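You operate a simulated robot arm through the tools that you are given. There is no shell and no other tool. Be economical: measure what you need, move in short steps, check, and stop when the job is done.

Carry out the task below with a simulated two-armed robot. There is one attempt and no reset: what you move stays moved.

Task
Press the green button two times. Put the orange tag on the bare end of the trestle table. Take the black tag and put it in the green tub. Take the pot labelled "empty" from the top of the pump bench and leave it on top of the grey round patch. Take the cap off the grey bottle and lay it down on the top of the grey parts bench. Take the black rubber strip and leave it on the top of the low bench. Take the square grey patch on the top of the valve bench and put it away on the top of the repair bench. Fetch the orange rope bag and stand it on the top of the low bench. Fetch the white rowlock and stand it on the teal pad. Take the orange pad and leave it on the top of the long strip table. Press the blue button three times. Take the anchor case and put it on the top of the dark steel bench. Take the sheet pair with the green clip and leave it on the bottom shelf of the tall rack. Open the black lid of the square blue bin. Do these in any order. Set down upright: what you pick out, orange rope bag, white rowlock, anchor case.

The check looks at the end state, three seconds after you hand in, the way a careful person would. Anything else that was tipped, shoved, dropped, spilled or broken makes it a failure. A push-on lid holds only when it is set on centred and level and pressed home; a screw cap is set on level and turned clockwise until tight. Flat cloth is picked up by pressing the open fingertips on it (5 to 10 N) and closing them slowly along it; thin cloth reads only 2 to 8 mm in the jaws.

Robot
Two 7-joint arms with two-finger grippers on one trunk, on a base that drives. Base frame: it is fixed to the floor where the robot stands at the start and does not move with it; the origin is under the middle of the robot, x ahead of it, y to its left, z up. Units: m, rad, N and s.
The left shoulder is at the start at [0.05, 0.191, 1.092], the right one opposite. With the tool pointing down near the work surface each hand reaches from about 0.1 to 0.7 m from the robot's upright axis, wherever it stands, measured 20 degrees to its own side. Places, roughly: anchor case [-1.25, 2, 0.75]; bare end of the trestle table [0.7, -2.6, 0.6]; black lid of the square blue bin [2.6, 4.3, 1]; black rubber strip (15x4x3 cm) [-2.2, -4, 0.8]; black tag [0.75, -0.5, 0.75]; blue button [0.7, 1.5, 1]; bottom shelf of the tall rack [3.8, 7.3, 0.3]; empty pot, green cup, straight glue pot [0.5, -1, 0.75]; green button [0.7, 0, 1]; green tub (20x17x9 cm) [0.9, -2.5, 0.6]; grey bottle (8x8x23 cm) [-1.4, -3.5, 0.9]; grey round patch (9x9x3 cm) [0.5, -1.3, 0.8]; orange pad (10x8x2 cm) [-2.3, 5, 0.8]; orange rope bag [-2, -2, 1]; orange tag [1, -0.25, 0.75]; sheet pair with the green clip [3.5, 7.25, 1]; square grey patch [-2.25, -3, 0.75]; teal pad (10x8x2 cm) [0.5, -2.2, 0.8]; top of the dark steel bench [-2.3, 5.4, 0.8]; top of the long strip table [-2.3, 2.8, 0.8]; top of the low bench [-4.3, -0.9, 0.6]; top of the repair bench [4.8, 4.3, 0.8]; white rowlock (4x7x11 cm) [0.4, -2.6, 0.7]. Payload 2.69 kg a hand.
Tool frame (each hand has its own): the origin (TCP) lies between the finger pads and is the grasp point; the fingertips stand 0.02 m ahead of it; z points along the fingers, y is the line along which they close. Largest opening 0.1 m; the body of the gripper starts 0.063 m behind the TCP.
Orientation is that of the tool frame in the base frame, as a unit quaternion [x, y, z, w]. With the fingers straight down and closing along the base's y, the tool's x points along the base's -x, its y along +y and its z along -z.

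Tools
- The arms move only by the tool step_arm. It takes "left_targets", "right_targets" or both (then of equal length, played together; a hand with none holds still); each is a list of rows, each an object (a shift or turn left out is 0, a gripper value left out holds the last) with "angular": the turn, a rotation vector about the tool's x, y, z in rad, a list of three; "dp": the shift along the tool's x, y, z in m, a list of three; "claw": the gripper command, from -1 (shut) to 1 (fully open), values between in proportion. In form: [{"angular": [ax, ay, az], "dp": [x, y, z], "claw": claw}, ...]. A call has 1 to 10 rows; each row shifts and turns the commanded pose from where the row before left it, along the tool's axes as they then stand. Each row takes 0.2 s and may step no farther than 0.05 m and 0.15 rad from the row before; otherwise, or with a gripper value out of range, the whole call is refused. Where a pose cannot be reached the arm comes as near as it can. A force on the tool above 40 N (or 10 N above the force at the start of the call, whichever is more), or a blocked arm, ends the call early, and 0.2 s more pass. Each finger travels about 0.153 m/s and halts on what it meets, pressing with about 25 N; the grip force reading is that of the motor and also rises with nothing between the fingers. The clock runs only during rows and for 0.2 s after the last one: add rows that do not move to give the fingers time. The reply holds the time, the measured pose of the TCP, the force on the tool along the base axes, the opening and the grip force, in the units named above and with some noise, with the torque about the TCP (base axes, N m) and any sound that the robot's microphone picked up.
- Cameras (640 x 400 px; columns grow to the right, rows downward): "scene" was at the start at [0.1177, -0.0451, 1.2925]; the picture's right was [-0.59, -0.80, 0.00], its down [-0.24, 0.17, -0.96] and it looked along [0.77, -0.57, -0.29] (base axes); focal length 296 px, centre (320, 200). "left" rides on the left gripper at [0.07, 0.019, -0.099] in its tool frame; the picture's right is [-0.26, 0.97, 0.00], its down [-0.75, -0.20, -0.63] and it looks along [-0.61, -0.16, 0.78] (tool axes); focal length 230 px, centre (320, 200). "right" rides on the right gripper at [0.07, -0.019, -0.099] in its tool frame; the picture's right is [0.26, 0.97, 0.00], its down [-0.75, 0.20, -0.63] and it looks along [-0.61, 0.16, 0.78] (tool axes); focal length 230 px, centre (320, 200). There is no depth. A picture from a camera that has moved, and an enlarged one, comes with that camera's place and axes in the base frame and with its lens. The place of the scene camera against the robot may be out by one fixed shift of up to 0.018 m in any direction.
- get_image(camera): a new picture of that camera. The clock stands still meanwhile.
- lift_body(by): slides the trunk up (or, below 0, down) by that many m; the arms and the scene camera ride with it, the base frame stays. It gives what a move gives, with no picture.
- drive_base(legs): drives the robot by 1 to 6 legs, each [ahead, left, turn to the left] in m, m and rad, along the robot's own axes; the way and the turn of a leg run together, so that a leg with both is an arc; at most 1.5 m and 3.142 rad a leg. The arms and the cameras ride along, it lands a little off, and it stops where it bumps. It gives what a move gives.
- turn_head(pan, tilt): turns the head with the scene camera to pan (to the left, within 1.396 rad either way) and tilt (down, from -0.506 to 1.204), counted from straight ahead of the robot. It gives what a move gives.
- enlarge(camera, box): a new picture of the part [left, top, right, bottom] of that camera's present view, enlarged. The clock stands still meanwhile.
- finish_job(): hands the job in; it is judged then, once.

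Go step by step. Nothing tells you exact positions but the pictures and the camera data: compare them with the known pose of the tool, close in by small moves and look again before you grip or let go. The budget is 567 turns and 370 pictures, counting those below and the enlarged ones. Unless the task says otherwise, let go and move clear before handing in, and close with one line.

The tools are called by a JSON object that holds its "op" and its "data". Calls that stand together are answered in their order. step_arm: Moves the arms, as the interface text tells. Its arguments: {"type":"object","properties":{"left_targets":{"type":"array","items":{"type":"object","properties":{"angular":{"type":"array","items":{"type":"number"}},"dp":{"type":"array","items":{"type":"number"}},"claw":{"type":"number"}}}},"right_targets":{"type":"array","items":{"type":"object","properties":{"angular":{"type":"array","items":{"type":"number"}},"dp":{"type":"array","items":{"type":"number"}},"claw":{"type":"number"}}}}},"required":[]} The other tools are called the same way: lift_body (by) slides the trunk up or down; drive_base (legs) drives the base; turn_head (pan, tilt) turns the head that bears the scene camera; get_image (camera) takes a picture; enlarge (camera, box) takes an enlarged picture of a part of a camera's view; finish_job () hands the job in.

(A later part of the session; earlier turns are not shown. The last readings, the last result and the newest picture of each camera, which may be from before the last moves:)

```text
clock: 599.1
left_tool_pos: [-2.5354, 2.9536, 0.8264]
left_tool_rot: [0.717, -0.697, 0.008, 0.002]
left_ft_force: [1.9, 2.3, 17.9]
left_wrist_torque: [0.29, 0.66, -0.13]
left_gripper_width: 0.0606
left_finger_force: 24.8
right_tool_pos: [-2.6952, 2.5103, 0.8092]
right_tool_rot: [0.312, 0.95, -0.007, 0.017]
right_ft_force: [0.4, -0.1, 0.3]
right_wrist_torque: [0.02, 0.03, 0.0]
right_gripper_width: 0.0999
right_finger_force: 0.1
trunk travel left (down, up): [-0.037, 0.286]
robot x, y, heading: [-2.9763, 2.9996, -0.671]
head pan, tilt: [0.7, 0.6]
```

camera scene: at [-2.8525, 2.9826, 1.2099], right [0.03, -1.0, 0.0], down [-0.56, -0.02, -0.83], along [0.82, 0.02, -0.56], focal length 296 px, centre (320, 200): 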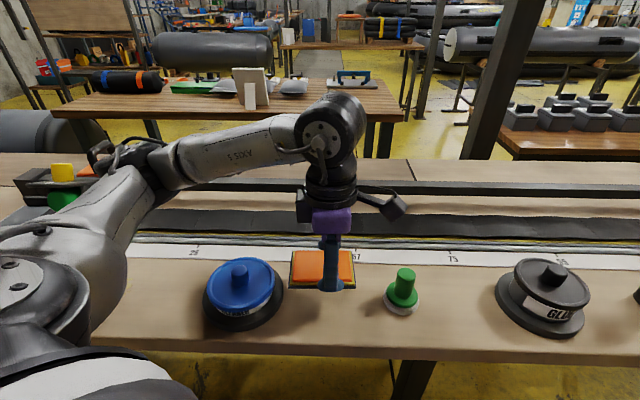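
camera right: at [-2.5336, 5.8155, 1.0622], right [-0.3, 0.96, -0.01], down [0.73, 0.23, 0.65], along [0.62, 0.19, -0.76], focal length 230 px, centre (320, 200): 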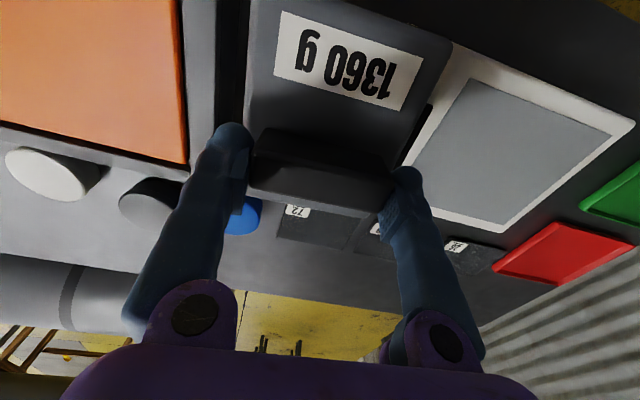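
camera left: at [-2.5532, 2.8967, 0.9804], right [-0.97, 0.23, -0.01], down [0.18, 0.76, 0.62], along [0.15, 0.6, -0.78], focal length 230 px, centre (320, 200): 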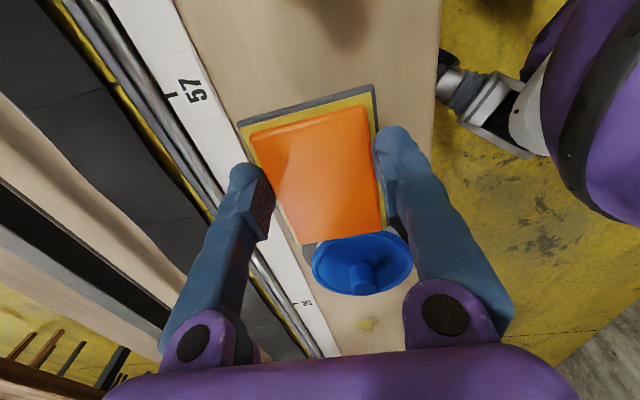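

Touchdown. Release and raise.

{"op": "step_arm", "data": {"left_targets": [{"dp": [0, 0, -0.003]}, {"claw": 0.5}, {"claw": 0.9}, {}, {"dp": [0, 0, -0.03]}, {"dp": [0, 0, -0.04]}, {"dp": [0, 0, -0.04]}]}}

{"op": "lift_body", "data": {"by": 0.1}}

{"op": "get_image", "data": {"camera": "scene"}}

```text
clock: 600.7
left_tool_pos: [-2.5367, 2.9576, 0.9384]
left_tool_rot: [0.716, -0.698, 0.007, 0.001]
left_ft_force: [-0.4, -0.1, 0.5]
left_wrist_torque: [-0.03, 0.02, 0.01]
left_gripper_width: 0.0949
left_finger_force: 0.1
right_tool_pos: [-2.6945, 2.5121, 0.8075]
right_tool_rot: [0.312, 0.95, -0.006, 0.016]
right_ft_force: [0.1, -0.6, 0.5]
right_wrist_torque: [-0.01, 0.02, -0.03]
right_gripper_width: 0.0999
right_finger_force: 0.0
trunk travel left (down, up): [-0.037, 0.286]
robot x, y, heading: [-2.973, 2.9929, -0.673]
head pan, tilt: [0.7, 0.6]
```

```text
clock: 602.0
left_tool_pos: [-2.5368, 2.9562, 1.0388]
left_tool_rot: [0.716, -0.698, 0.008, 0.0]
left_ft_force: [0.7, -0.2, 0.4]
left_wrist_torque: [0.05, 0.0, -0.02]
left_gripper_width: 0.0949
left_finger_force: 0.1
right_tool_pos: [-2.6945, 2.5111, 0.9077]
right_tool_rot: [0.313, 0.95, -0.006, 0.016]
right_ft_force: [-0.3, -1.0, 0.1]
right_wrist_torque: [-0.01, 0.01, -0.01]
right_gripper_width: 0.0997
right_finger_force: 0.1
trunk travel left (down, up): [-0.137, 0.186]
robot x, y, heading: [-2.9757, 2.9919, -0.669]
head pan, tilt: [0.7, 0.6]
```

```text
160 pictures are left
camera scene: at [-2.8523, 2.9824, 1.2517], right [0.03, -1.0, 0.0], down [-0.56, -0.02, -0.82], along [0.82, 0.02, -0.57], focal length 296 px, centre (320, 200)
```

scene: 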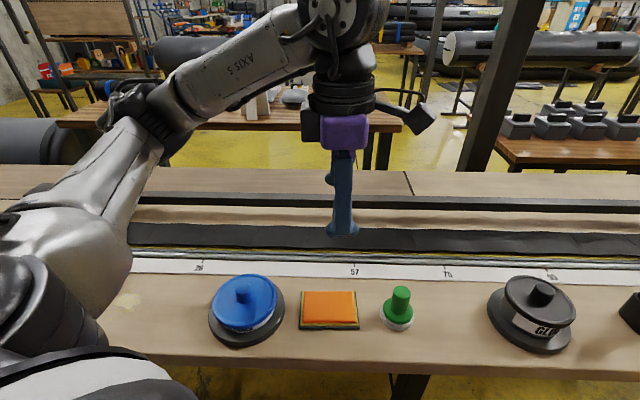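

The orange pad is on the strip table. Restore the left hand, raise, square the robot, and drive south down the aisle.

{"op": "step_arm", "data": {"left_targets": [{"dp": [0, 0.03, -0.03], "angular": [0, 0, 0.15]}, {"dp": [0, 0, -0.03], "angular": [0, 0, 0.15]}, {"angular": [0, 0, 0.15]}, {"angular": [0, 0, 0.15]}, {"angular": [0, 0, 0.15]}, {"angular": [0, 0, 0.15]}, {"angular": [0, 0, 0.15]}, {"angular": [0, 0, 0.15]}, {"angular": [0, 0, 0.15]}, {"angular": [0, 0, 0.15]}]}}

{"op": "step_arm", "data": {"left_targets": [{"angular": [0, 0, 0.15]}, {"angular": [0, 0, 0.15]}, {"angular": [0, 0, 0.15]}, {"angular": [0, 0, 0.15]}, {"angular": [0, 0, 0.15]}]}}

{"op": "lift_body", "data": {"by": 0.1}}

{"op": "drive_base", "data": {"legs": [[-0.25, 0, 0], [0, 0, 0.67], [0, -1.5, 0], [0, -1.5, 0]]}}

{"op": "turn_head", "data": {"pan": -1.0, "tilt": 0.4}}

{"op": "get_image", "data": {"camera": "scene"}}

```text
clock: 604.2
left_tool_pos: [-2.567, 2.9563, 1.0981]
left_tool_rot: [-0.046, 0.999, -0.006, 0.004]
left_ft_force: [0.0, 0.5, 0.0]
left_wrist_torque: [0.02, -0.05, -0.04]
left_gripper_width: 0.095
left_finger_force: 0.1
right_tool_pos: [-2.6964, 2.5118, 0.9081]
right_tool_rot: [0.312, 0.95, -0.006, 0.017]
right_ft_force: [-0.4, -0.1, -0.5]
right_wrist_torque: [-0.01, 0.01, 0.03]
right_gripper_width: 0.0997
right_finger_force: 0.2
trunk travel left (down, up): [-0.137, 0.186]
robot x, y, heading: [-2.9773, 2.9959, -0.672]
head pan, tilt: [0.7, 0.6]
```

```text
clock: 605.4
left_tool_pos: [-2.5676, 2.9562, 1.0972]
left_tool_rot: [0.323, 0.946, -0.004, 0.006]
left_ft_force: [-0.3, -0.1, 0.4]
left_wrist_torque: [-0.01, -0.02, -0.03]
left_gripper_width: 0.0949
left_finger_force: 0.0
right_tool_pos: [-2.6966, 2.5115, 0.9084]
right_tool_rot: [0.312, 0.95, -0.006, 0.017]
right_ft_force: [0.4, -0.5, -0.6]
right_wrist_torque: [0.0, 0.02, 0.02]
right_gripper_width: 0.0999
right_finger_force: 0.0
trunk travel left (down, up): [-0.137, 0.186]
robot x, y, heading: [-2.9761, 2.9953, -0.673]
head pan, tilt: [0.7, 0.6]
```

```text
clock: 606.8
left_tool_pos: [-2.5679, 2.9564, 1.1979]
left_tool_rot: [0.32, 0.947, -0.004, 0.006]
left_ft_force: [0.4, 0.5, -0.1]
left_wrist_torque: [0.01, 0.02, 0.0]
left_gripper_width: 0.095
left_finger_force: 0.1
right_tool_pos: [-2.6944, 2.5112, 1.0089]
right_tool_rot: [0.312, 0.95, -0.006, 0.016]
right_ft_force: [0.5, 0.2, -0.3]
right_wrist_torque: [0.04, -0.01, 0.0]
right_gripper_width: 0.0999
right_finger_force: 0.2
trunk travel left (down, up): [-0.237, 0.086]
robot x, y, heading: [-2.9734, 2.9956, -0.672]
head pan, tilt: [0.7, 0.6]
```

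```text
clock: 635.8
left_tool_pos: [-2.7733, 0.4376, 1.1979]
left_tool_rot: [-0.027, 1.0, -0.001, 0.007]
left_ft_force: [0.9, 0.4, 1.2]
left_wrist_torque: [-0.01, -0.02, 0.01]
left_gripper_width: 0.0949
left_finger_force: 0.1
right_tool_pos: [-2.582, 0.0159, 1.0075]
right_tool_rot: [-0.037, 0.999, -0.001, 0.018]
right_ft_force: [0.2, -0.5, 0.6]
right_wrist_torque: [0.04, -0.03, 0.02]
right_gripper_width: 0.0998
right_finger_force: 0.0
trunk travel left (down, up): [-0.237, 0.086]
robot x, y, heading: [-3.1103, 0.2031, 0.039]
head pan, tilt: [0.7, 0.6]
```

```text
clock: 637.5
left_tool_pos: [-2.7747, 0.4375, 1.198]
left_tool_rot: [-0.028, 1.0, -0.001, 0.007]
left_ft_force: [0.1, -0.5, 0.6]
left_wrist_torque: [0.0, -0.02, 0.01]
left_gripper_width: 0.0951
left_finger_force: 0.1
right_tool_pos: [-2.5829, 0.0184, 1.0072]
right_tool_rot: [-0.036, 0.999, 0.0, 0.018]
right_ft_force: [-0.9, -0.5, 0.1]
right_wrist_torque: [-0.02, -0.02, 0.02]
right_gripper_width: 0.0998
right_finger_force: 0.1
trunk travel left (down, up): [-0.237, 0.086]
robot x, y, heading: [-3.109, 0.2042, 0.036]
head pan, tilt: [-1.0, 0.4]
```

```text
159 pictures are left
camera scene: at [-3.0137, 0.1377, 1.37], right [-0.82, -0.57, 0.0], down [-0.22, 0.32, -0.92], along [0.53, -0.76, -0.39], focal length 296 px, centre (320, 200)
```

scene: 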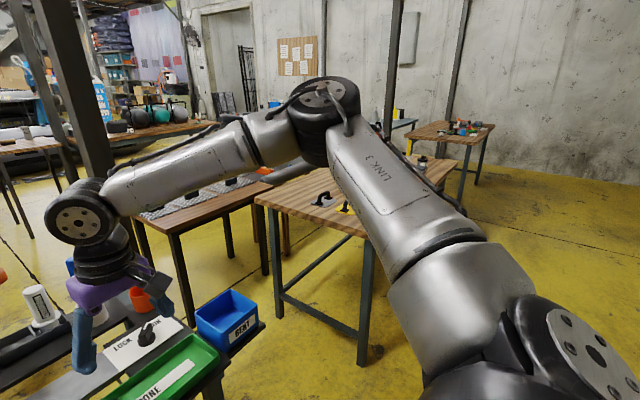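

The aisle continues; pull the right hand in for clearance and drive on to the rope bag's bench end.

{"op": "step_arm", "data": {"right_targets": [{"dp": [0.02, 0, -0.04]}, {"dp": [0.045, 0, -0.015]}, {"dp": [0.045, 0, 0]}, {"dp": [0.045, 0, 0]}, {"dp": [0.03, 0, 0]}]}}

{"op": "drive_base", "data": {"legs": [[0, -1.2, -0.036], [0, -1.0, 0]]}}

{"op": "turn_head", "data": {"pan": 0.0, "tilt": 0.5}}

{"op": "get_image", "data": {"camera": "scene"}}

```text
clock: 638.7
left_tool_pos: [-2.7764, 0.4371, 1.1974]
left_tool_rot: [-0.028, 1.0, -0.002, 0.007]
left_ft_force: [-0.3, 1.5, -0.3]
left_wrist_torque: [0.03, 0.01, -0.01]
left_gripper_width: 0.0949
left_finger_force: 0.1
right_tool_pos: [-2.7702, 0.0041, 1.0561]
right_tool_rot: [-0.036, 0.999, 0.0, 0.016]
right_ft_force: [-0.6, -0.5, 0.8]
right_wrist_torque: [-0.02, -0.02, 0.01]
right_gripper_width: 0.0999
right_finger_force: 0.0
trunk travel left (down, up): [-0.237, 0.086]
robot x, y, heading: [-3.1085, 0.2026, 0.038]
head pan, tilt: [-1.0, 0.4]
```

```text
clock: 658.2
left_tool_pos: [-2.7699, -1.7784, 1.1974]
left_tool_rot: [-0.006, 1.0, -0.002, 0.006]
left_ft_force: [-0.1, 0.1, -0.1]
left_wrist_torque: [0.02, 0.01, -0.02]
left_gripper_width: 0.095
left_finger_force: 0.0
right_tool_pos: [-2.7838, -2.2115, 1.0563]
right_tool_rot: [-0.014, 1.0, 0.0, 0.017]
right_ft_force: [-0.3, 0.7, 0.3]
right_wrist_torque: [-0.02, 0.02, 0.0]
right_gripper_width: 0.1
right_finger_force: 0.2
trunk travel left (down, up): [-0.237, 0.086]
robot x, y, heading: [-3.1132, -1.9978, -0.005]
head pan, tilt: [-1.0, 0.4]
```

```text
clock: 659.4
left_tool_pos: [-2.7706, -1.7791, 1.1994]
left_tool_rot: [-0.005, 1.0, -0.003, 0.008]
left_ft_force: [-0.7, 1.0, 0.1]
left_wrist_torque: [0.02, -0.04, 0.03]
left_gripper_width: 0.0949
left_finger_force: 0.1
right_tool_pos: [-2.784, -2.2123, 1.0569]
right_tool_rot: [-0.014, 1.0, 0.0, 0.018]
right_ft_force: [-0.1, -0.1, 0.7]
right_wrist_torque: [0.0, -0.02, 0.0]
right_gripper_width: 0.1001
right_finger_force: 0.1
trunk travel left (down, up): [-0.237, 0.086]
robot x, y, heading: [-3.1166, -1.9995, -0.008]
head pan, tilt: [0.0, 0.499]
```

```text
158 pictures are left
camera scene: at [-2.9815, -1.9897, 1.3609], right [-0.01, -1.0, 0.0], down [-0.48, 0.0, -0.88], along [0.88, -0.01, -0.48], focal length 296 px, centre (320, 200)
```

scene: 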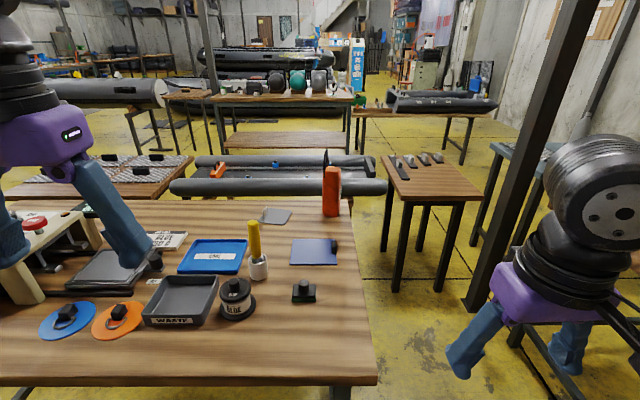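

The rope bag stands at about [-2.06, -2.04] at the bench's south-east corner. I'll enter the gap south of this bench, facing north, to reach it with the right hand.

{"op": "enlarge", "data": {"camera": "scene", "box": [270, 130, 390, 230]}}

{"op": "drive_base", "data": {"legs": [[0, -0.55, 0], [0, 0, 1.575], [0, -0.85, 0]]}}

{"op": "turn_head", "data": {"pan": -0.3, "tilt": 0.5}}

{"op": "get_image", "data": {"camera": "scene"}}

```text
4.00 times, centred on (330, 180) of scene
camera zoom: at [-2.9815, -1.9897, 1.3609], right [-0.01, -1.0, 0.0], down [-0.48, 0.0, -0.88], along [0.88, -0.01, -0.48], focal length 1182 px, centre (280, 280)
```

zoom: 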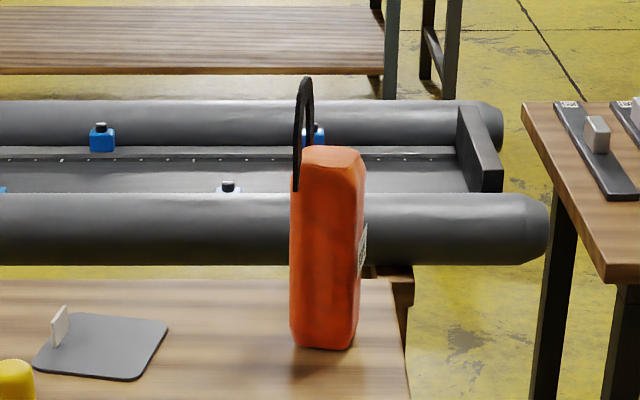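

```text
clock: 676.0
left_tool_pos: [-2.4881, -2.2176, 1.1973]
left_tool_rot: [-0.703, 0.711, 0.004, 0.006]
left_ft_force: [0.1, 0.3, -1.1]
left_wrist_torque: [0.0, -0.01, 0.06]
left_gripper_width: 0.0951
left_finger_force: 0.0
right_tool_pos: [-2.0542, -2.2403, 1.0557]
right_tool_rot: [0.71, -0.704, -0.011, -0.012]
right_ft_force: [0.1, -0.3, 0.6]
right_wrist_torque: [-0.05, -0.01, 0.01]
right_gripper_width: 0.1
right_finger_force: 0.1
trunk travel left (down, up): [-0.237, 0.086]
robot x, y, heading: [-2.2768, -2.5639, 1.537]
head pan, tilt: [0.0, 0.499]
```

```text
clock: 676.8
left_tool_pos: [-2.489, -2.2183, 1.1976]
left_tool_rot: [-0.703, 0.711, 0.004, 0.007]
left_ft_force: [0.0, 0.4, -0.6]
left_wrist_torque: [0.02, -0.05, 0.0]
left_gripper_width: 0.095
left_finger_force: 0.1
right_tool_pos: [-2.0557, -2.2407, 1.0563]
right_tool_rot: [0.709, -0.705, -0.012, -0.013]
right_ft_force: [0.7, -0.8, 0.3]
right_wrist_torque: [-0.01, -0.01, -0.01]
right_gripper_width: 0.1001
right_finger_force: 0.1
trunk travel left (down, up): [-0.237, 0.086]
robot x, y, heading: [-2.2746, -2.5682, 1.541]
head pan, tilt: [-0.3, 0.499]
```

```text
156 pictures are left
camera scene: at [-2.2418, -2.4303, 1.3609], right [0.95, -0.32, 0.0], down [-0.15, -0.45, -0.88], along [0.28, 0.83, -0.48], focal length 296 px, centre (320, 200)
```

scene: 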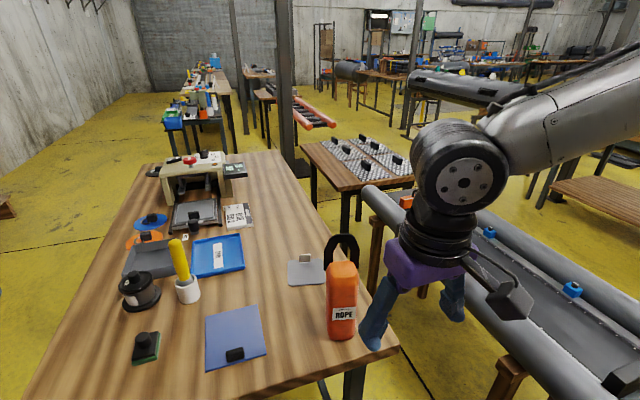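

Bag axis is about [-2.067, -2.054], top z about 1.0 with a strap loop above. I'll pitch the right hand forward 1.0 rad and approach the body from the south.

{"op": "step_arm", "data": {"right_targets": [{"angular": [0, -0.145, 0]}, {"angular": [0, -0.145, 0]}, {"angular": [0, -0.145, 0]}, {"angular": [0, -0.145, 0]}, {"angular": [0, -0.145, 0]}, {"angular": [0, -0.145, 0]}, {"angular": [0, -0.13, 0]}]}}

{"op": "get_image", "data": {"camera": "right"}}

```text
clock: 678.4
left_tool_pos: [-2.4878, -2.2169, 1.1977]
left_tool_rot: [-0.703, 0.711, 0.003, 0.006]
left_ft_force: [0.4, -0.3, 0.0]
left_wrist_torque: [-0.01, -0.01, 0.01]
left_gripper_width: 0.095
left_finger_force: 0.0
right_tool_pos: [-2.0861, -2.12, 1.0851]
right_tool_rot: [0.617, -0.612, -0.351, -0.35]
right_ft_force: [-0.4, 0.4, 0.2]
right_wrist_torque: [-0.05, 0.04, 0.01]
right_gripper_width: 0.1
right_finger_force: 0.1
right hand out of reach, approached as far as the arm can: row 2, 3, 4, 5, 6, 7
trunk travel left (down, up): [-0.237, 0.086]
robot x, y, heading: [-2.273, -2.5663, 1.542]
head pan, tilt: [-0.3, 0.499]
```

```text
155 pictures are left
camera right: at [-2.0682, -2.2401, 1.0755], right [-0.96, -0.14, -0.22], down [-0.2, -0.16, 0.97], along [-0.17, 0.98, 0.13], focal length 230 px, centre (320, 200)
```

right: 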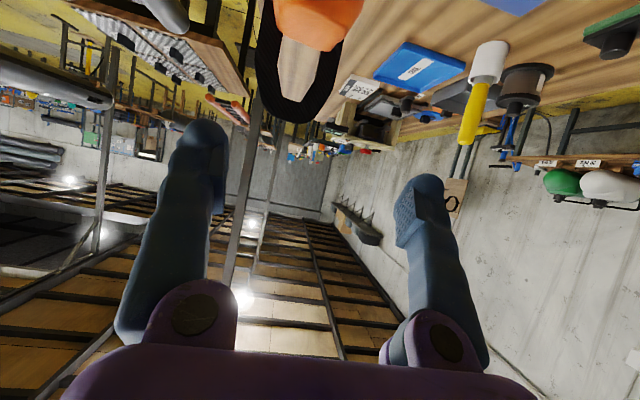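

The hand is close to the strap's top. I'll centre it above the bag and then descend straight down with the fingers on either side.

{"op": "step_arm", "data": {"right_targets": [{"dp": [-0.022, -0.009, 0.022]}, {"dp": [-0.021, -0.01, 0.022]}, {}]}}

{"op": "get_image", "data": {"camera": "right"}}

{"op": "get_image", "data": {"camera": "scene"}}

```text
clock: 679.2
left_tool_pos: [-2.4886, -2.2184, 1.1975]
left_tool_rot: [-0.703, 0.711, 0.003, 0.006]
left_ft_force: [-0.6, 0.1, 0.0]
left_wrist_torque: [-0.01, 0.01, -0.05]
left_gripper_width: 0.0949
left_finger_force: 0.1
right_tool_pos: [-2.068, -2.0587, 1.0998]
right_tool_rot: [0.617, -0.612, -0.35, -0.349]
right_ft_force: [-0.8, 0.3, -0.5]
right_wrist_torque: [0.01, 0.02, -0.02]
right_gripper_width: 0.1
right_finger_force: 0.1
trunk travel left (down, up): [-0.237, 0.086]
robot x, y, heading: [-2.2739, -2.566, 1.539]
head pan, tilt: [-0.3, 0.499]
```

```text
154 pictures are left
camera right: at [-2.049, -2.1805, 1.0914], right [-0.96, -0.14, -0.22], down [-0.2, -0.16, 0.97], along [-0.17, 0.98, 0.13], focal length 230 px, centre (320, 200)
```

right: 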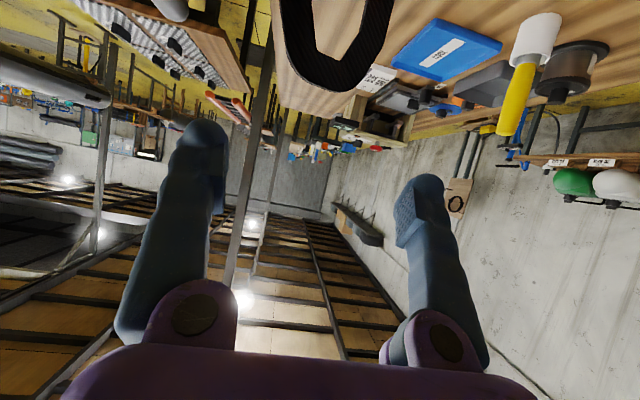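

```text
153 pictures are left
camera scene: at [-2.2417, -2.4305, 1.3609], right [0.95, -0.32, 0.0], down [-0.15, -0.45, -0.88], along [0.28, 0.83, -0.48], focal length 296 px, centre (320, 200)
```

scene: 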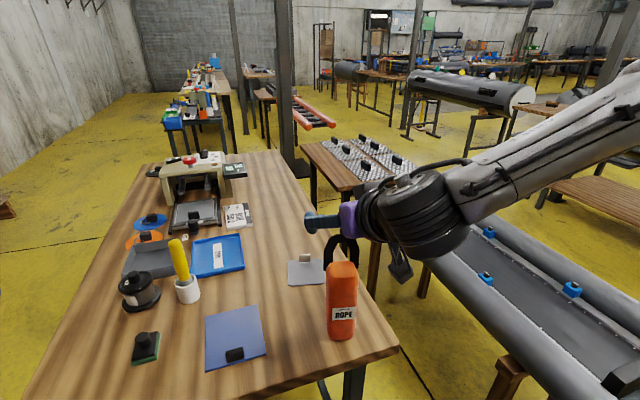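

Aligned over the bag within about a centimetre. Descend in steps.

{"op": "step_arm", "data": {"right_targets": [{"dp": [0.034, -0.003, 0.02]}, {"dp": [0.034, 0, 0.02]}, {}]}}

{"op": "get_image", "data": {"camera": "right"}}

```text
clock: 680.0
left_tool_pos: [-2.4878, -2.2177, 1.199]
left_tool_rot: [-0.703, 0.711, 0.003, 0.007]
left_ft_force: [0.2, 0.2, 0.3]
left_wrist_torque: [0.05, 0.0, 0.0]
left_gripper_width: 0.095
left_finger_force: 0.1
right_tool_pos: [-2.0653, -2.0589, 1.0206]
right_tool_rot: [0.616, -0.612, -0.35, -0.35]
right_ft_force: [-0.2, -0.3, 0.8]
right_wrist_torque: [-0.02, 0.0, -0.02]
right_gripper_width: 0.0999
right_finger_force: 0.1
trunk travel left (down, up): [-0.237, 0.086]
robot x, y, heading: [-2.2743, -2.5647, 1.543]
head pan, tilt: [-0.3, 0.499]
```

```text
152 pictures are left
camera right: at [-2.046, -2.1803, 1.0116], right [-0.96, -0.14, -0.22], down [-0.2, -0.16, 0.97], along [-0.17, 0.98, 0.13], focal length 230 px, centre (320, 200)
```

right: 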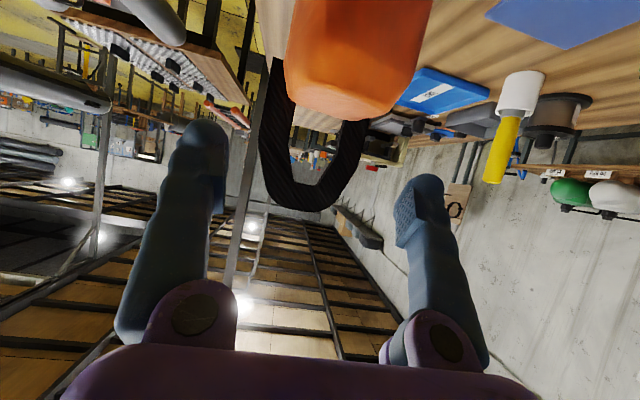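

Well centred. Continue down 11 cm.

{"op": "step_arm", "data": {"right_targets": [{"dp": [0.034, 0, 0.02]}, {"dp": [0.034, 0, 0.02]}, {"dp": [0.026, 0, 0.0153]}, {}]}}

{"op": "get_image", "data": {"camera": "right"}}

```text
clock: 681.0
left_tool_pos: [-2.4895, -2.2174, 1.1971]
left_tool_rot: [-0.704, 0.71, 0.003, 0.007]
left_ft_force: [0.4, 0.3, 0.8]
left_wrist_torque: [-0.01, -0.02, -0.02]
left_gripper_width: 0.0951
left_finger_force: 0.1
right_tool_pos: [-2.0474, -2.061, 0.9319]
right_tool_rot: [0.618, -0.612, -0.35, -0.348]
right_ft_force: [-0.3, -1.2, 0.6]
right_wrist_torque: [0.0, 0.02, 0.05]
right_gripper_width: 0.1001
right_finger_force: 0.0
right hand out of reach, approached as far as the arm can: row 2, 3
trunk travel left (down, up): [-0.237, 0.086]
robot x, y, heading: [-2.2728, -2.5615, 1.545]
head pan, tilt: [-0.3, 0.499]
```

```text
151 pictures are left
camera right: at [-2.0279, -2.1824, 0.9226], right [-0.96, -0.14, -0.22], down [-0.2, -0.16, 0.97], along [-0.17, 0.98, 0.12], focal length 230 px, centre (320, 200)
```

right: 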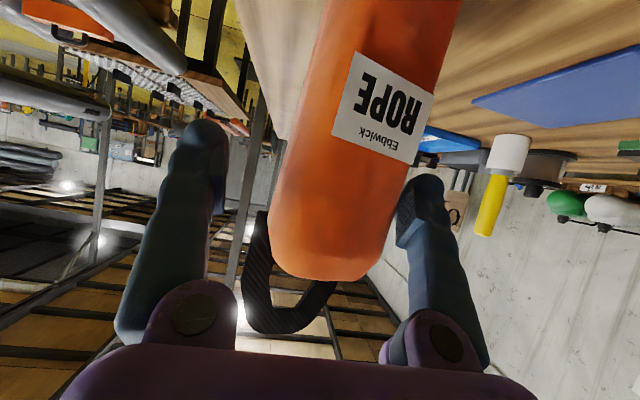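

It drifted 2 cm in x. This height is fine; correct sideways and close.

{"op": "step_arm", "data": {"right_targets": [{"dp": [0, 0.009, 0]}, {"dp": [0, 0.009, 0]}, {}]}}

{"op": "get_image", "data": {"camera": "right"}}

```text
clock: 681.8
left_tool_pos: [-2.4865, -2.2181, 1.1973]
left_tool_rot: [-0.703, 0.711, 0.003, 0.006]
left_ft_force: [-0.2, -0.6, 0.3]
left_wrist_torque: [0.0, 0.0, -0.03]
left_gripper_width: 0.095
left_finger_force: 0.0
right_tool_pos: [-2.0569, -2.0632, 0.9401]
right_tool_rot: [0.618, -0.612, -0.351, -0.347]
right_ft_force: [0.7, 0.2, 0.3]
right_wrist_torque: [-0.01, 0.02, 0.03]
right_gripper_width: 0.0999
right_finger_force: 0.0
right hand out of reach, approached as far as the arm can: row 1, 2
trunk travel left (down, up): [-0.237, 0.086]
robot x, y, heading: [-2.2783, -2.5678, 1.542]
head pan, tilt: [-0.3, 0.499]
```

```text
150 pictures are left
camera right: at [-2.0376, -2.1846, 0.9317], right [-0.96, -0.14, -0.22], down [-0.2, -0.16, 0.97], along [-0.17, 0.98, 0.12], focal length 230 px, centre (320, 200)
```

right: 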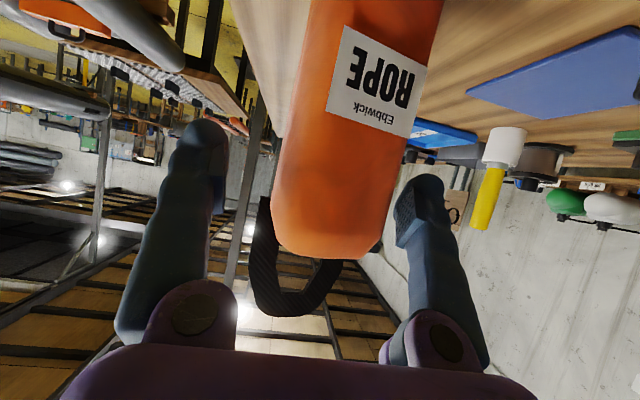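

{"op": "drive_base", "data": {"legs": [[0, 0.012, 0]]}}

{"op": "step_arm", "data": {"right_targets": [{"claw": 0.6}, {"claw": 0.4}, {"claw": -1}, {}, {}]}}

{"op": "get_image", "data": {"camera": "right"}}

```text
clock: 682.6
left_tool_pos: [-2.5007, -2.2171, 1.1971]
left_tool_rot: [-0.703, 0.711, 0.003, 0.007]
left_ft_force: [0.0, 0.6, 0.3]
left_wrist_torque: [0.01, 0.01, 0.0]
left_gripper_width: 0.0949
left_finger_force: 0.0
right_tool_pos: [-2.0683, -2.0627, 0.9405]
right_tool_rot: [0.618, -0.612, -0.35, -0.348]
right_ft_force: [-0.2, 0.0, -0.6]
right_wrist_torque: [-0.03, 0.02, 0.03]
right_gripper_width: 0.1
right_finger_force: 0.1
trunk travel left (down, up): [-0.237, 0.086]
robot x, y, heading: [-2.2846, -2.568, 1.545]
head pan, tilt: [-0.3, 0.499]
```

```text
clock: 683.8
left_tool_pos: [-2.4997, -2.2177, 1.1983]
left_tool_rot: [-0.703, 0.711, 0.004, 0.006]
left_ft_force: [-0.1, 0.0, 0.6]
left_wrist_torque: [-0.02, 0.02, 0.01]
left_gripper_width: 0.0952
left_finger_force: 0.1
right_tool_pos: [-2.0664, -2.0629, 0.941]
right_tool_rot: [0.618, -0.611, -0.351, -0.348]
right_ft_force: [2.0, 0.6, 1.3]
right_wrist_torque: [0.06, -0.15, -0.08]
right_gripper_width: 0.064
right_finger_force: 25.1
trunk travel left (down, up): [-0.237, 0.086]
robot x, y, heading: [-2.2824, -2.567, 1.541]
head pan, tilt: [-0.3, 0.499]
```

```text
149 pictures are left
camera right: at [-2.0486, -2.1841, 0.9317], right [-0.96, -0.14, -0.22], down [-0.2, -0.16, 0.97], along [-0.17, 0.98, 0.13], focal length 230 px, centre (320, 200)
```

right: 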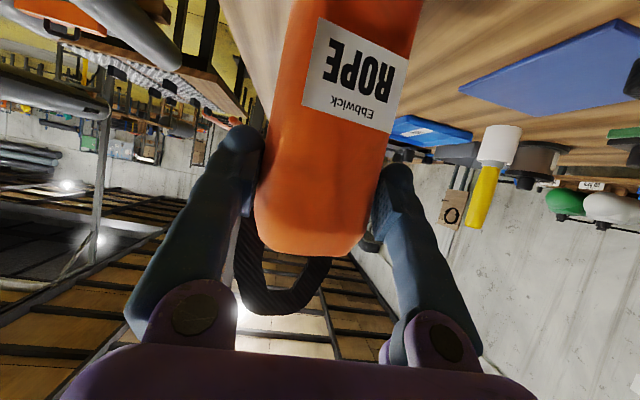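

Bag gripped (6.4 cm). Lift it with trunk and arm.

{"op": "lift_body", "data": {"by": 0.08}}

{"op": "step_arm", "data": {"right_targets": [{"dp": [-0.034, 0, -0.02]}, {"dp": [-0.034, 0, -0.02]}, {}]}}

{"op": "get_image", "data": {"camera": "scene"}}

```text
clock: 684.9
left_tool_pos: [-2.4998, -2.2162, 1.2771]
left_tool_rot: [-0.704, 0.71, 0.004, 0.007]
left_ft_force: [-1.1, -0.1, -0.2]
left_wrist_torque: [-0.02, 0.01, 0.01]
left_gripper_width: 0.0953
left_finger_force: 0.1
right_tool_pos: [-2.0679, -2.0621, 1.0203]
right_tool_rot: [0.618, -0.612, -0.35, -0.348]
right_ft_force: [0.3, 0.6, -3.1]
right_wrist_torque: [-0.04, -0.02, -0.02]
right_gripper_width: 0.0637
right_finger_force: 24.7
trunk travel left (down, up): [-0.317, 0.006]
robot x, y, heading: [-2.2881, -2.5679, 1.544]
head pan, tilt: [-0.3, 0.499]
```

```text
clock: 685.7
left_tool_pos: [-2.5, -2.216, 1.2778]
left_tool_rot: [-0.703, 0.711, 0.004, 0.007]
left_ft_force: [0.2, 0.6, -0.5]
left_wrist_torque: [0.03, -0.03, 0.01]
left_gripper_width: 0.0952
left_finger_force: 0.2
right_tool_pos: [-2.0651, -2.0628, 1.0994]
right_tool_rot: [0.617, -0.612, -0.35, -0.348]
right_ft_force: [-0.4, -0.6, -3.5]
right_wrist_torque: [-0.06, 0.01, 0.02]
right_gripper_width: 0.0634
right_finger_force: 25.0
trunk travel left (down, up): [-0.317, 0.006]
robot x, y, heading: [-2.2847, -2.5666, 1.545]
head pan, tilt: [-0.3, 0.499]
```

```text
148 pictures are left
camera scene: at [-2.2529, -2.4293, 1.4408], right [0.95, -0.32, 0.0], down [-0.15, -0.45, -0.88], along [0.28, 0.83, -0.48], focal length 296 px, centre (320, 200)
```

scene: 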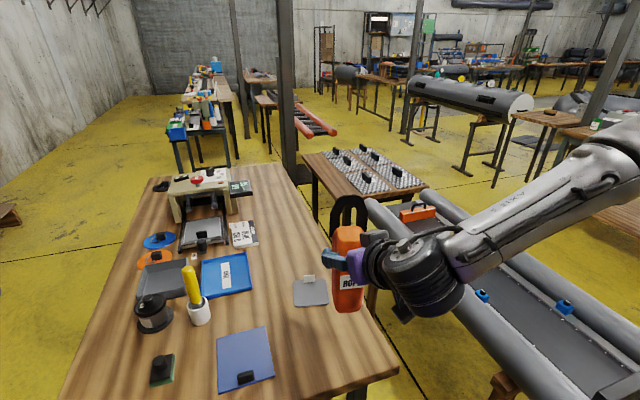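

Bag held upright. Drive out of the gap west, turn toward the low bench, and look.

{"op": "drive_base", "data": {"legs": [[0, 0.85, 0], [0, 0, 1.59], [0, -1.4, 0]]}}

{"op": "turn_head", "data": {"pan": -0.2, "tilt": 0.45}}

{"op": "get_image", "data": {"camera": "scene"}}

```text
clock: 709.5
left_tool_pos: [-3.4473, -1.3536, 1.278]
left_tool_rot: [1.0, -0.013, -0.007, -0.002]
left_ft_force: [-0.4, -0.2, -0.3]
left_wrist_torque: [0.0, -0.01, 0.02]
left_gripper_width: 0.0953
left_finger_force: 0.2
right_tool_pos: [-3.5966, -0.9173, 1.0997]
right_tool_rot: [0.87, -0.001, -0.494, -0.001]
right_ft_force: [0.0, 0.4, -3.4]
right_wrist_torque: [-0.01, -0.05, -0.01]
right_gripper_width: 0.0585
right_finger_force: 24.8
trunk travel left (down, up): [-0.317, 0.006]
robot x, y, heading: [-3.0949, -1.1432, 3.102]
head pan, tilt: [-0.3, 0.499]
```

```text
clock: 710.1
left_tool_pos: [-3.4461, -1.3533, 1.2768]
left_tool_rot: [1.0, -0.013, -0.007, -0.003]
left_ft_force: [1.7, 0.0, 0.6]
left_wrist_torque: [0.03, -0.01, 0.03]
left_gripper_width: 0.095
left_finger_force: 0.0
right_tool_pos: [-3.5967, -0.9175, 1.0988]
right_tool_rot: [0.87, -0.002, -0.494, -0.002]
right_ft_force: [-0.3, -0.9, -3.1]
right_wrist_torque: [-0.01, -0.08, -0.01]
right_gripper_width: 0.0582
right_finger_force: 24.8
trunk travel left (down, up): [-0.317, 0.006]
robot x, y, heading: [-3.095, -1.1412, 3.103]
head pan, tilt: [-0.201, 0.45]
```

```text
147 pictures are left
camera scene: at [-3.2216, -1.11, 1.4453], right [0.24, 0.97, 0.0], down [0.42, -0.1, -0.9], along [-0.87, 0.22, -0.44], focal length 296 px, centre (320, 200)
```

scene: 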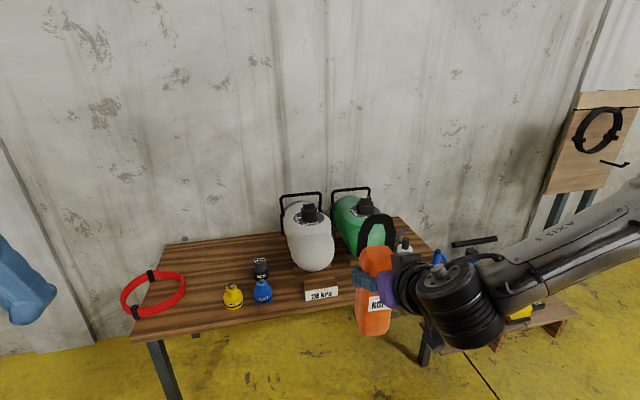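

The low bench has a free spot at about [-4.16, -1.335] between the red hose and the yellow bulb. Drive so the bag arrives above it.

{"op": "drive_base", "data": {"legs": [[0.54, 0.39, 0.038]]}}

{"op": "turn_head", "data": {"pan": -0.4, "tilt": 0.8}}

{"op": "get_image", "data": {"camera": "scene"}}

{"op": "get_image", "data": {"camera": "right"}}

```text
clock: 714.1
left_tool_pos: [-3.9906, -1.7351, 1.2782]
left_tool_rot: [1.0, 0.002, -0.006, -0.002]
left_ft_force: [-0.2, -1.0, -0.5]
left_wrist_torque: [0.0, 0.02, 0.0]
left_gripper_width: 0.0951
left_finger_force: 0.1
right_tool_pos: [-4.1519, -1.303, 1.0999]
right_tool_rot: [0.869, 0.011, -0.494, 0.005]
right_ft_force: [0.5, 0.4, -3.1]
right_wrist_torque: [0.01, -0.02, 0.0]
right_gripper_width: 0.0583
right_finger_force: 25.0
trunk travel left (down, up): [-0.317, 0.006]
robot x, y, heading: [-3.6416, -1.5146, 3.129]
head pan, tilt: [-0.201, 0.45]
```

```text
clock: 714.9
left_tool_pos: [-3.9894, -1.735, 1.278]
left_tool_rot: [1.0, 0.001, -0.007, -0.002]
left_ft_force: [-0.6, 0.0, 0.8]
left_wrist_torque: [0.0, -0.04, 0.0]
left_gripper_width: 0.0949
left_finger_force: 0.0
right_tool_pos: [-4.1501, -1.3045, 1.0992]
right_tool_rot: [0.869, 0.011, -0.495, 0.006]
right_ft_force: [-0.5, -0.2, -3.8]
right_wrist_torque: [-0.01, -0.03, 0.0]
right_gripper_width: 0.0578
right_finger_force: 24.9
trunk travel left (down, up): [-0.317, 0.006]
robot x, y, heading: [-3.6445, -1.5146, 3.128]
head pan, tilt: [-0.4, 0.799]
```

```text
146 pictures are left
camera scene: at [-3.7549, -1.4734, 1.415], right [0.4, 0.92, 0.0], down [0.66, -0.29, -0.7], along [-0.64, 0.28, -0.72], focal length 296 px, centre (320, 200)
```

scene: 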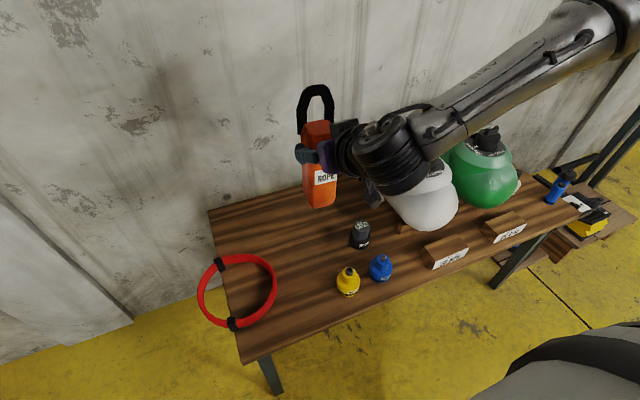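

```text
145 pictures are left
camera right: at [-4.0311, -1.2833, 1.0905], right [0.15, -0.96, -0.22], down [0.16, -0.2, 0.97], along [-0.97, -0.18, 0.12], focal length 230 px, centre (320, 200)
```

right: 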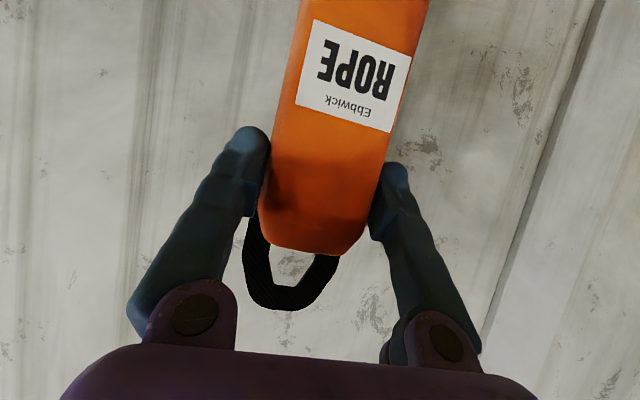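

Large free area at [-4.20, -1.33]. Shift the bag there and lower with the trunk.

{"op": "step_arm", "data": {"right_targets": [{"dp": [-0.013, 0.013, 0.022]}, {"dp": [-0.0125, 0.013, 0.021]}, {}]}}

{"op": "lift_body", "data": {"by": -0.29}}

{"op": "get_image", "data": {"camera": "scene"}}

```text
clock: 715.7
left_tool_pos: [-3.9898, -1.7345, 1.2776]
left_tool_rot: [1.0, 0.001, -0.008, -0.001]
left_ft_force: [-0.6, 0.3, -0.5]
left_wrist_torque: [-0.03, -0.02, 0.02]
left_gripper_width: 0.095
left_finger_force: 0.1
right_tool_pos: [-4.1985, -1.3308, 1.0988]
right_tool_rot: [0.87, 0.011, -0.494, 0.005]
right_ft_force: [0.3, 1.2, -2.0]
right_wrist_torque: [-0.01, -0.05, 0.01]
right_gripper_width: 0.0575
right_finger_force: 24.8
trunk travel left (down, up): [-0.317, 0.006]
robot x, y, heading: [-3.6415, -1.5171, 3.124]
head pan, tilt: [-0.4, 0.799]
```

```text
clock: 718.7
left_tool_pos: [-3.989, -1.7361, 0.9876]
left_tool_rot: [1.0, 0.002, -0.008, -0.002]
left_ft_force: [1.3, 0.4, -0.5]
left_wrist_torque: [0.02, -0.02, -0.01]
left_gripper_width: 0.0946
left_finger_force: 0.1
right_tool_pos: [-4.2001, -1.3299, 0.8086]
right_tool_rot: [0.869, 0.011, -0.494, 0.005]
right_ft_force: [-0.2, 0.3, -3.6]
right_wrist_torque: [-0.05, -0.01, -0.02]
right_gripper_width: 0.0577
right_finger_force: 24.9
trunk travel left (down, up): [-0.027, 0.296]
robot x, y, heading: [-3.6395, -1.5183, 3.127]
head pan, tilt: [-0.4, 0.799]
```

```text
144 pictures are left
camera scene: at [-3.7549, -1.4734, 1.1249], right [0.4, 0.92, 0.0], down [0.66, -0.29, -0.7], along [-0.64, 0.28, -0.72], focal length 296 px, centre (320, 200)
```

scene: 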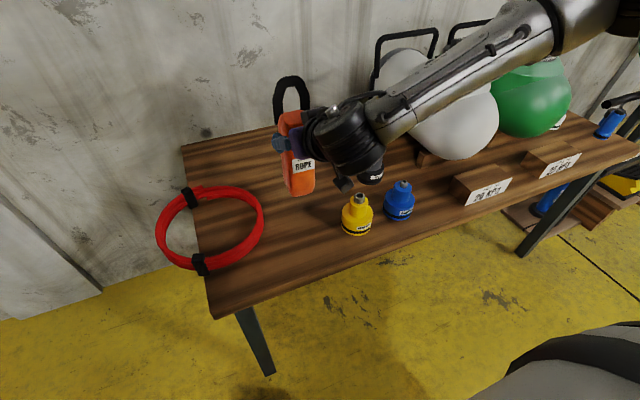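

{"op": "lift_body", "data": {"by": -0.026}}

{"op": "step_arm", "data": {"right_targets": [{"dp": [0.0172, 0, 0.0102]}, {"dp": [0.0086, 0, 0.0051]}, {"dp": [0.0043, 0, 0.0025]}, {"dp": [0.0043, 0, 0.0025]}]}}

{"op": "get_image", "data": {"camera": "right"}}

```text
clock: 719.4
left_tool_pos: [-3.9889, -1.735, 0.9627]
left_tool_rot: [1.0, 0.002, -0.007, -0.003]
left_ft_force: [0.0, -0.3, -0.7]
left_wrist_torque: [-0.02, -0.04, 0.02]
left_gripper_width: 0.0947
left_finger_force: 0.1
right_tool_pos: [-4.2002, -1.3308, 0.7825]
right_tool_rot: [0.869, 0.011, -0.494, 0.005]
right_ft_force: [-0.4, 1.2, -3.0]
right_wrist_torque: [0.01, -0.06, 0.03]
right_gripper_width: 0.0574
right_finger_force: 25.0
trunk travel left (down, up): [-0.001, 0.322]
robot x, y, heading: [-3.6434, -1.5176, 3.127]
head pan, tilt: [-0.4, 0.799]
```

```text
clock: 720.4
left_tool_pos: [-3.989, -1.7348, 0.9625]
left_tool_rot: [1.0, 0.002, -0.007, -0.001]
left_ft_force: [0.3, 0.2, 0.0]
left_wrist_torque: [0.0, 0.04, 0.01]
left_gripper_width: 0.0949
left_finger_force: 0.1
right_tool_pos: [-4.1989, -1.3302, 0.7426]
right_tool_rot: [0.869, 0.009, -0.495, 0.005]
right_ft_force: [0.7, 0.2, -0.1]
right_wrist_torque: [0.08, -0.1, 0.0]
right_gripper_width: 0.0574
right_finger_force: 25.3
trunk travel left (down, up): [-0.001, 0.322]
robot x, y, heading: [-3.6461, -1.5148, 3.13]
head pan, tilt: [-0.4, 0.799]
```

```text
143 pictures are left
camera right: at [-4.0798, -1.3097, 0.7338], right [0.15, -0.96, -0.22], down [0.16, -0.2, 0.97], along [-0.97, -0.18, 0.13], focal length 230 px, centre (320, 200)
```

right: 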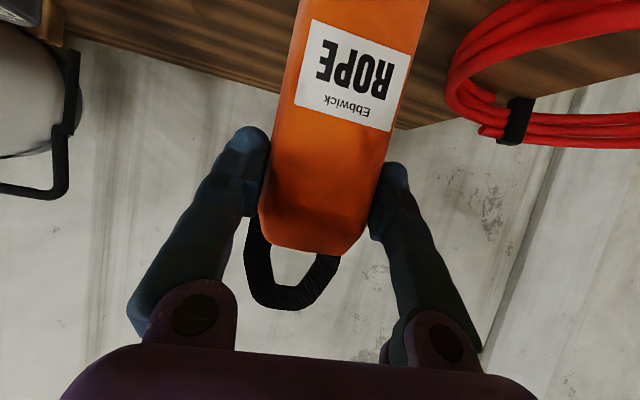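

Weight is off: touching. Seat 3 mm more, then release slowly and withdraw back.

{"op": "step_arm", "data": {"right_targets": [{"dp": [0.0026, 0, 0.0015]}, {"dp": [0.0017, 0, 0.001]}, {"claw": 0.5}, {}, {"claw": 0.9}, {}]}}

{"op": "get_image", "data": {"camera": "right"}}

```text
clock: 721.8
left_tool_pos: [-3.9891, -1.7346, 0.9618]
left_tool_rot: [1.0, 0.002, -0.007, -0.002]
left_ft_force: [0.9, -0.4, 0.4]
left_wrist_torque: [0.04, 0.02, 0.01]
left_gripper_width: 0.0952
left_finger_force: 0.0
right_tool_pos: [-4.1996, -1.3288, 0.7387]
right_tool_rot: [0.87, 0.012, -0.493, 0.006]
right_ft_force: [-0.2, -0.6, 0.1]
right_wrist_torque: [0.0, 0.02, 0.03]
right_gripper_width: 0.095
right_finger_force: 0.1
trunk travel left (down, up): [-0.001, 0.322]
robot x, y, heading: [-3.6412, -1.5193, 3.127]
head pan, tilt: [-0.4, 0.799]
```

```text
142 pictures are left
camera right: at [-4.0795, -1.3079, 0.7302], right [0.15, -0.96, -0.22], down [0.16, -0.2, 0.97], along [-0.97, -0.19, 0.12], focal length 230 px, centre (320, 200)
```

right: 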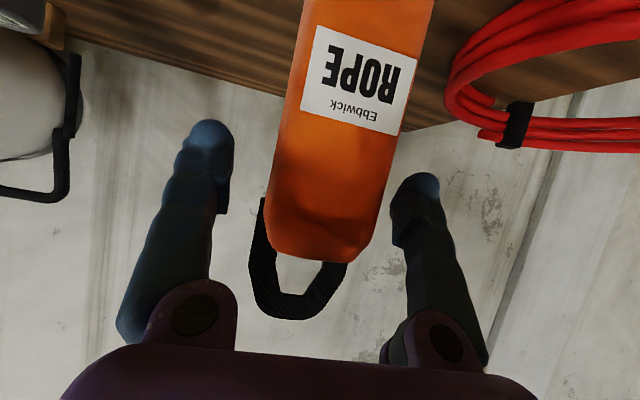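

The bag stands. Lift the hand straight up with the trunk.

{"op": "lift_body", "data": {"by": 0.3}}

{"op": "get_image", "data": {"camera": "scene"}}

```text
clock: 724.8
left_tool_pos: [-3.9884, -1.7352, 1.2613]
left_tool_rot: [1.0, 0.002, -0.008, -0.002]
left_ft_force: [-0.2, 0.3, -0.4]
left_wrist_torque: [-0.02, 0.01, 0.02]
left_gripper_width: 0.0949
left_finger_force: 0.1
right_tool_pos: [-4.1986, -1.3278, 1.0399]
right_tool_rot: [0.869, 0.011, -0.494, 0.005]
right_ft_force: [0.5, -0.4, 1.1]
right_wrist_torque: [-0.01, 0.01, 0.02]
right_gripper_width: 0.0951
right_finger_force: 0.1
trunk travel left (down, up): [-0.301, 0.022]
robot x, y, heading: [-3.6404, -1.5203, 3.13]
head pan, tilt: [-0.4, 0.799]
```

```text
141 pictures are left
camera scene: at [-3.7548, -1.4735, 1.3989], right [0.4, 0.92, 0.0], down [0.66, -0.29, -0.7], along [-0.64, 0.28, -0.72], focal length 296 px, centre (320, 200)
```

scene: 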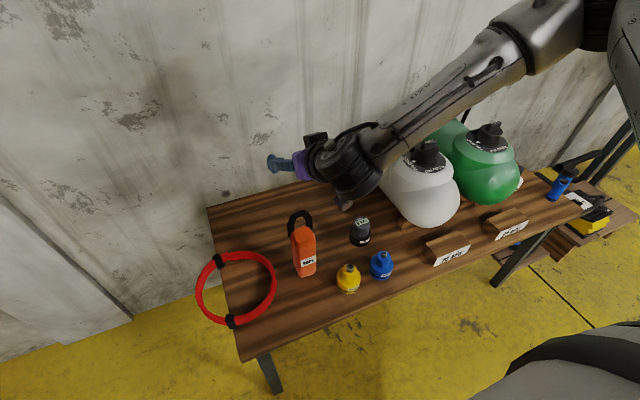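

The rope bag stands on the low bench. Unpitch the right hand, turn around and drive to the valve bench's west side.

{"op": "step_arm", "data": {"right_targets": [{"angular": [0, 0.148, 0]}, {"angular": [0, 0.148, 0]}, {"angular": [0, 0.148, 0]}, {"angular": [0, 0.148, 0]}, {"angular": [0, 0.148, 0]}, {"angular": [0, 0.148, 0]}, {"angular": [0, 0.148, 0]}, {"dp": [0.04, 0, -0.02], "claw": 1}, {"dp": [0.04, 0, -0.02]}, {"dp": [0.04, 0, 0]}]}}

{"op": "drive_base", "data": {"legs": [[-0.3, 0, 0], [0, 0, -3.12], [0, -1.3, 0], [0.0, -0.95, 0]]}}

{"op": "turn_head", "data": {"pan": 0.0, "tilt": 0.5}}

{"op": "get_image", "data": {"camera": "scene"}}

```text
clock: 727.0
left_tool_pos: [-3.9879, -1.735, 1.2609]
left_tool_rot: [1.0, 0.002, -0.008, -0.002]
left_ft_force: [0.3, -0.3, 0.1]
left_wrist_torque: [0.0, 0.02, 0.02]
left_gripper_width: 0.0952
left_finger_force: 0.0
right_tool_pos: [-4.0504, -1.2976, 1.0932]
right_tool_rot: [1.0, 0.013, 0.003, -0.001]
right_ft_force: [-0.6, 0.1, 0.6]
right_wrist_torque: [-0.02, -0.01, -0.05]
right_gripper_width: 0.1002
right_finger_force: 0.2
right hand out of reach, approached as far as the arm can: row 5, 6, 7
trunk travel left (down, up): [-0.301, 0.022]
robot x, y, heading: [-3.6399, -1.5167, 3.126]
head pan, tilt: [-0.4, 0.799]
```

```text
clock: 755.5
left_tool_pos: [-2.8335, -3.4992, 1.2622]
left_tool_rot: [-0.051, 0.999, -0.002, 0.008]
left_ft_force: [0.0, 0.1, 0.6]
left_wrist_torque: [0.0, 0.0, -0.02]
left_gripper_width: 0.095
left_finger_force: 0.1
right_tool_pos: [-2.7294, -3.9283, 1.0916]
right_tool_rot: [-0.06, 0.998, -0.001, -0.002]
right_ft_force: [-0.2, -0.6, -0.4]
right_wrist_torque: [0.03, -0.01, -0.02]
right_gripper_width: 0.1
right_finger_force: 0.1
trunk travel left (down, up): [-0.301, 0.022]
robot x, y, heading: [-3.1577, -3.7538, 0.083]
head pan, tilt: [-0.4, 0.799]
```

```text
clock: 756.4
left_tool_pos: [-2.8346, -3.4994, 1.261]
left_tool_rot: [-0.051, 0.999, -0.001, 0.007]
left_ft_force: [0.0, 0.2, 0.4]
left_wrist_torque: [0.01, -0.04, -0.04]
left_gripper_width: 0.095
left_finger_force: 0.2
right_tool_pos: [-2.7276, -3.9277, 1.0916]
right_tool_rot: [-0.06, 0.998, -0.001, -0.002]
right_ft_force: [0.4, 0.4, -0.7]
right_wrist_torque: [-0.01, 0.0, 0.01]
right_gripper_width: 0.1
right_finger_force: 0.0
trunk travel left (down, up): [-0.301, 0.022]
robot x, y, heading: [-3.1558, -3.7511, 0.082]
head pan, tilt: [0.0, 0.499]
```

```text
140 pictures are left
camera scene: at [-3.0239, -3.7288, 1.4248], right [0.08, -1.0, 0.0], down [-0.48, -0.04, -0.88], along [0.87, 0.07, -0.48], focal length 296 px, centre (320, 200)
```

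scene: 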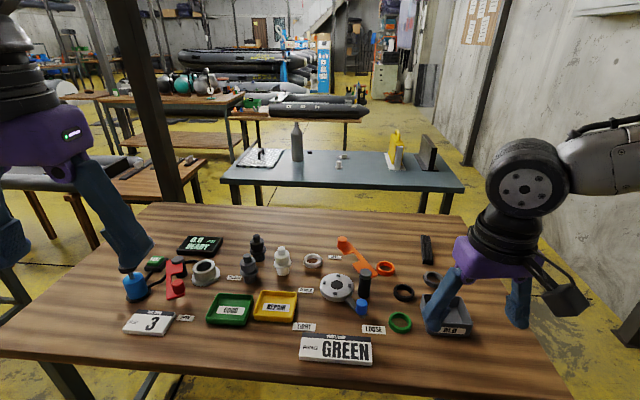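

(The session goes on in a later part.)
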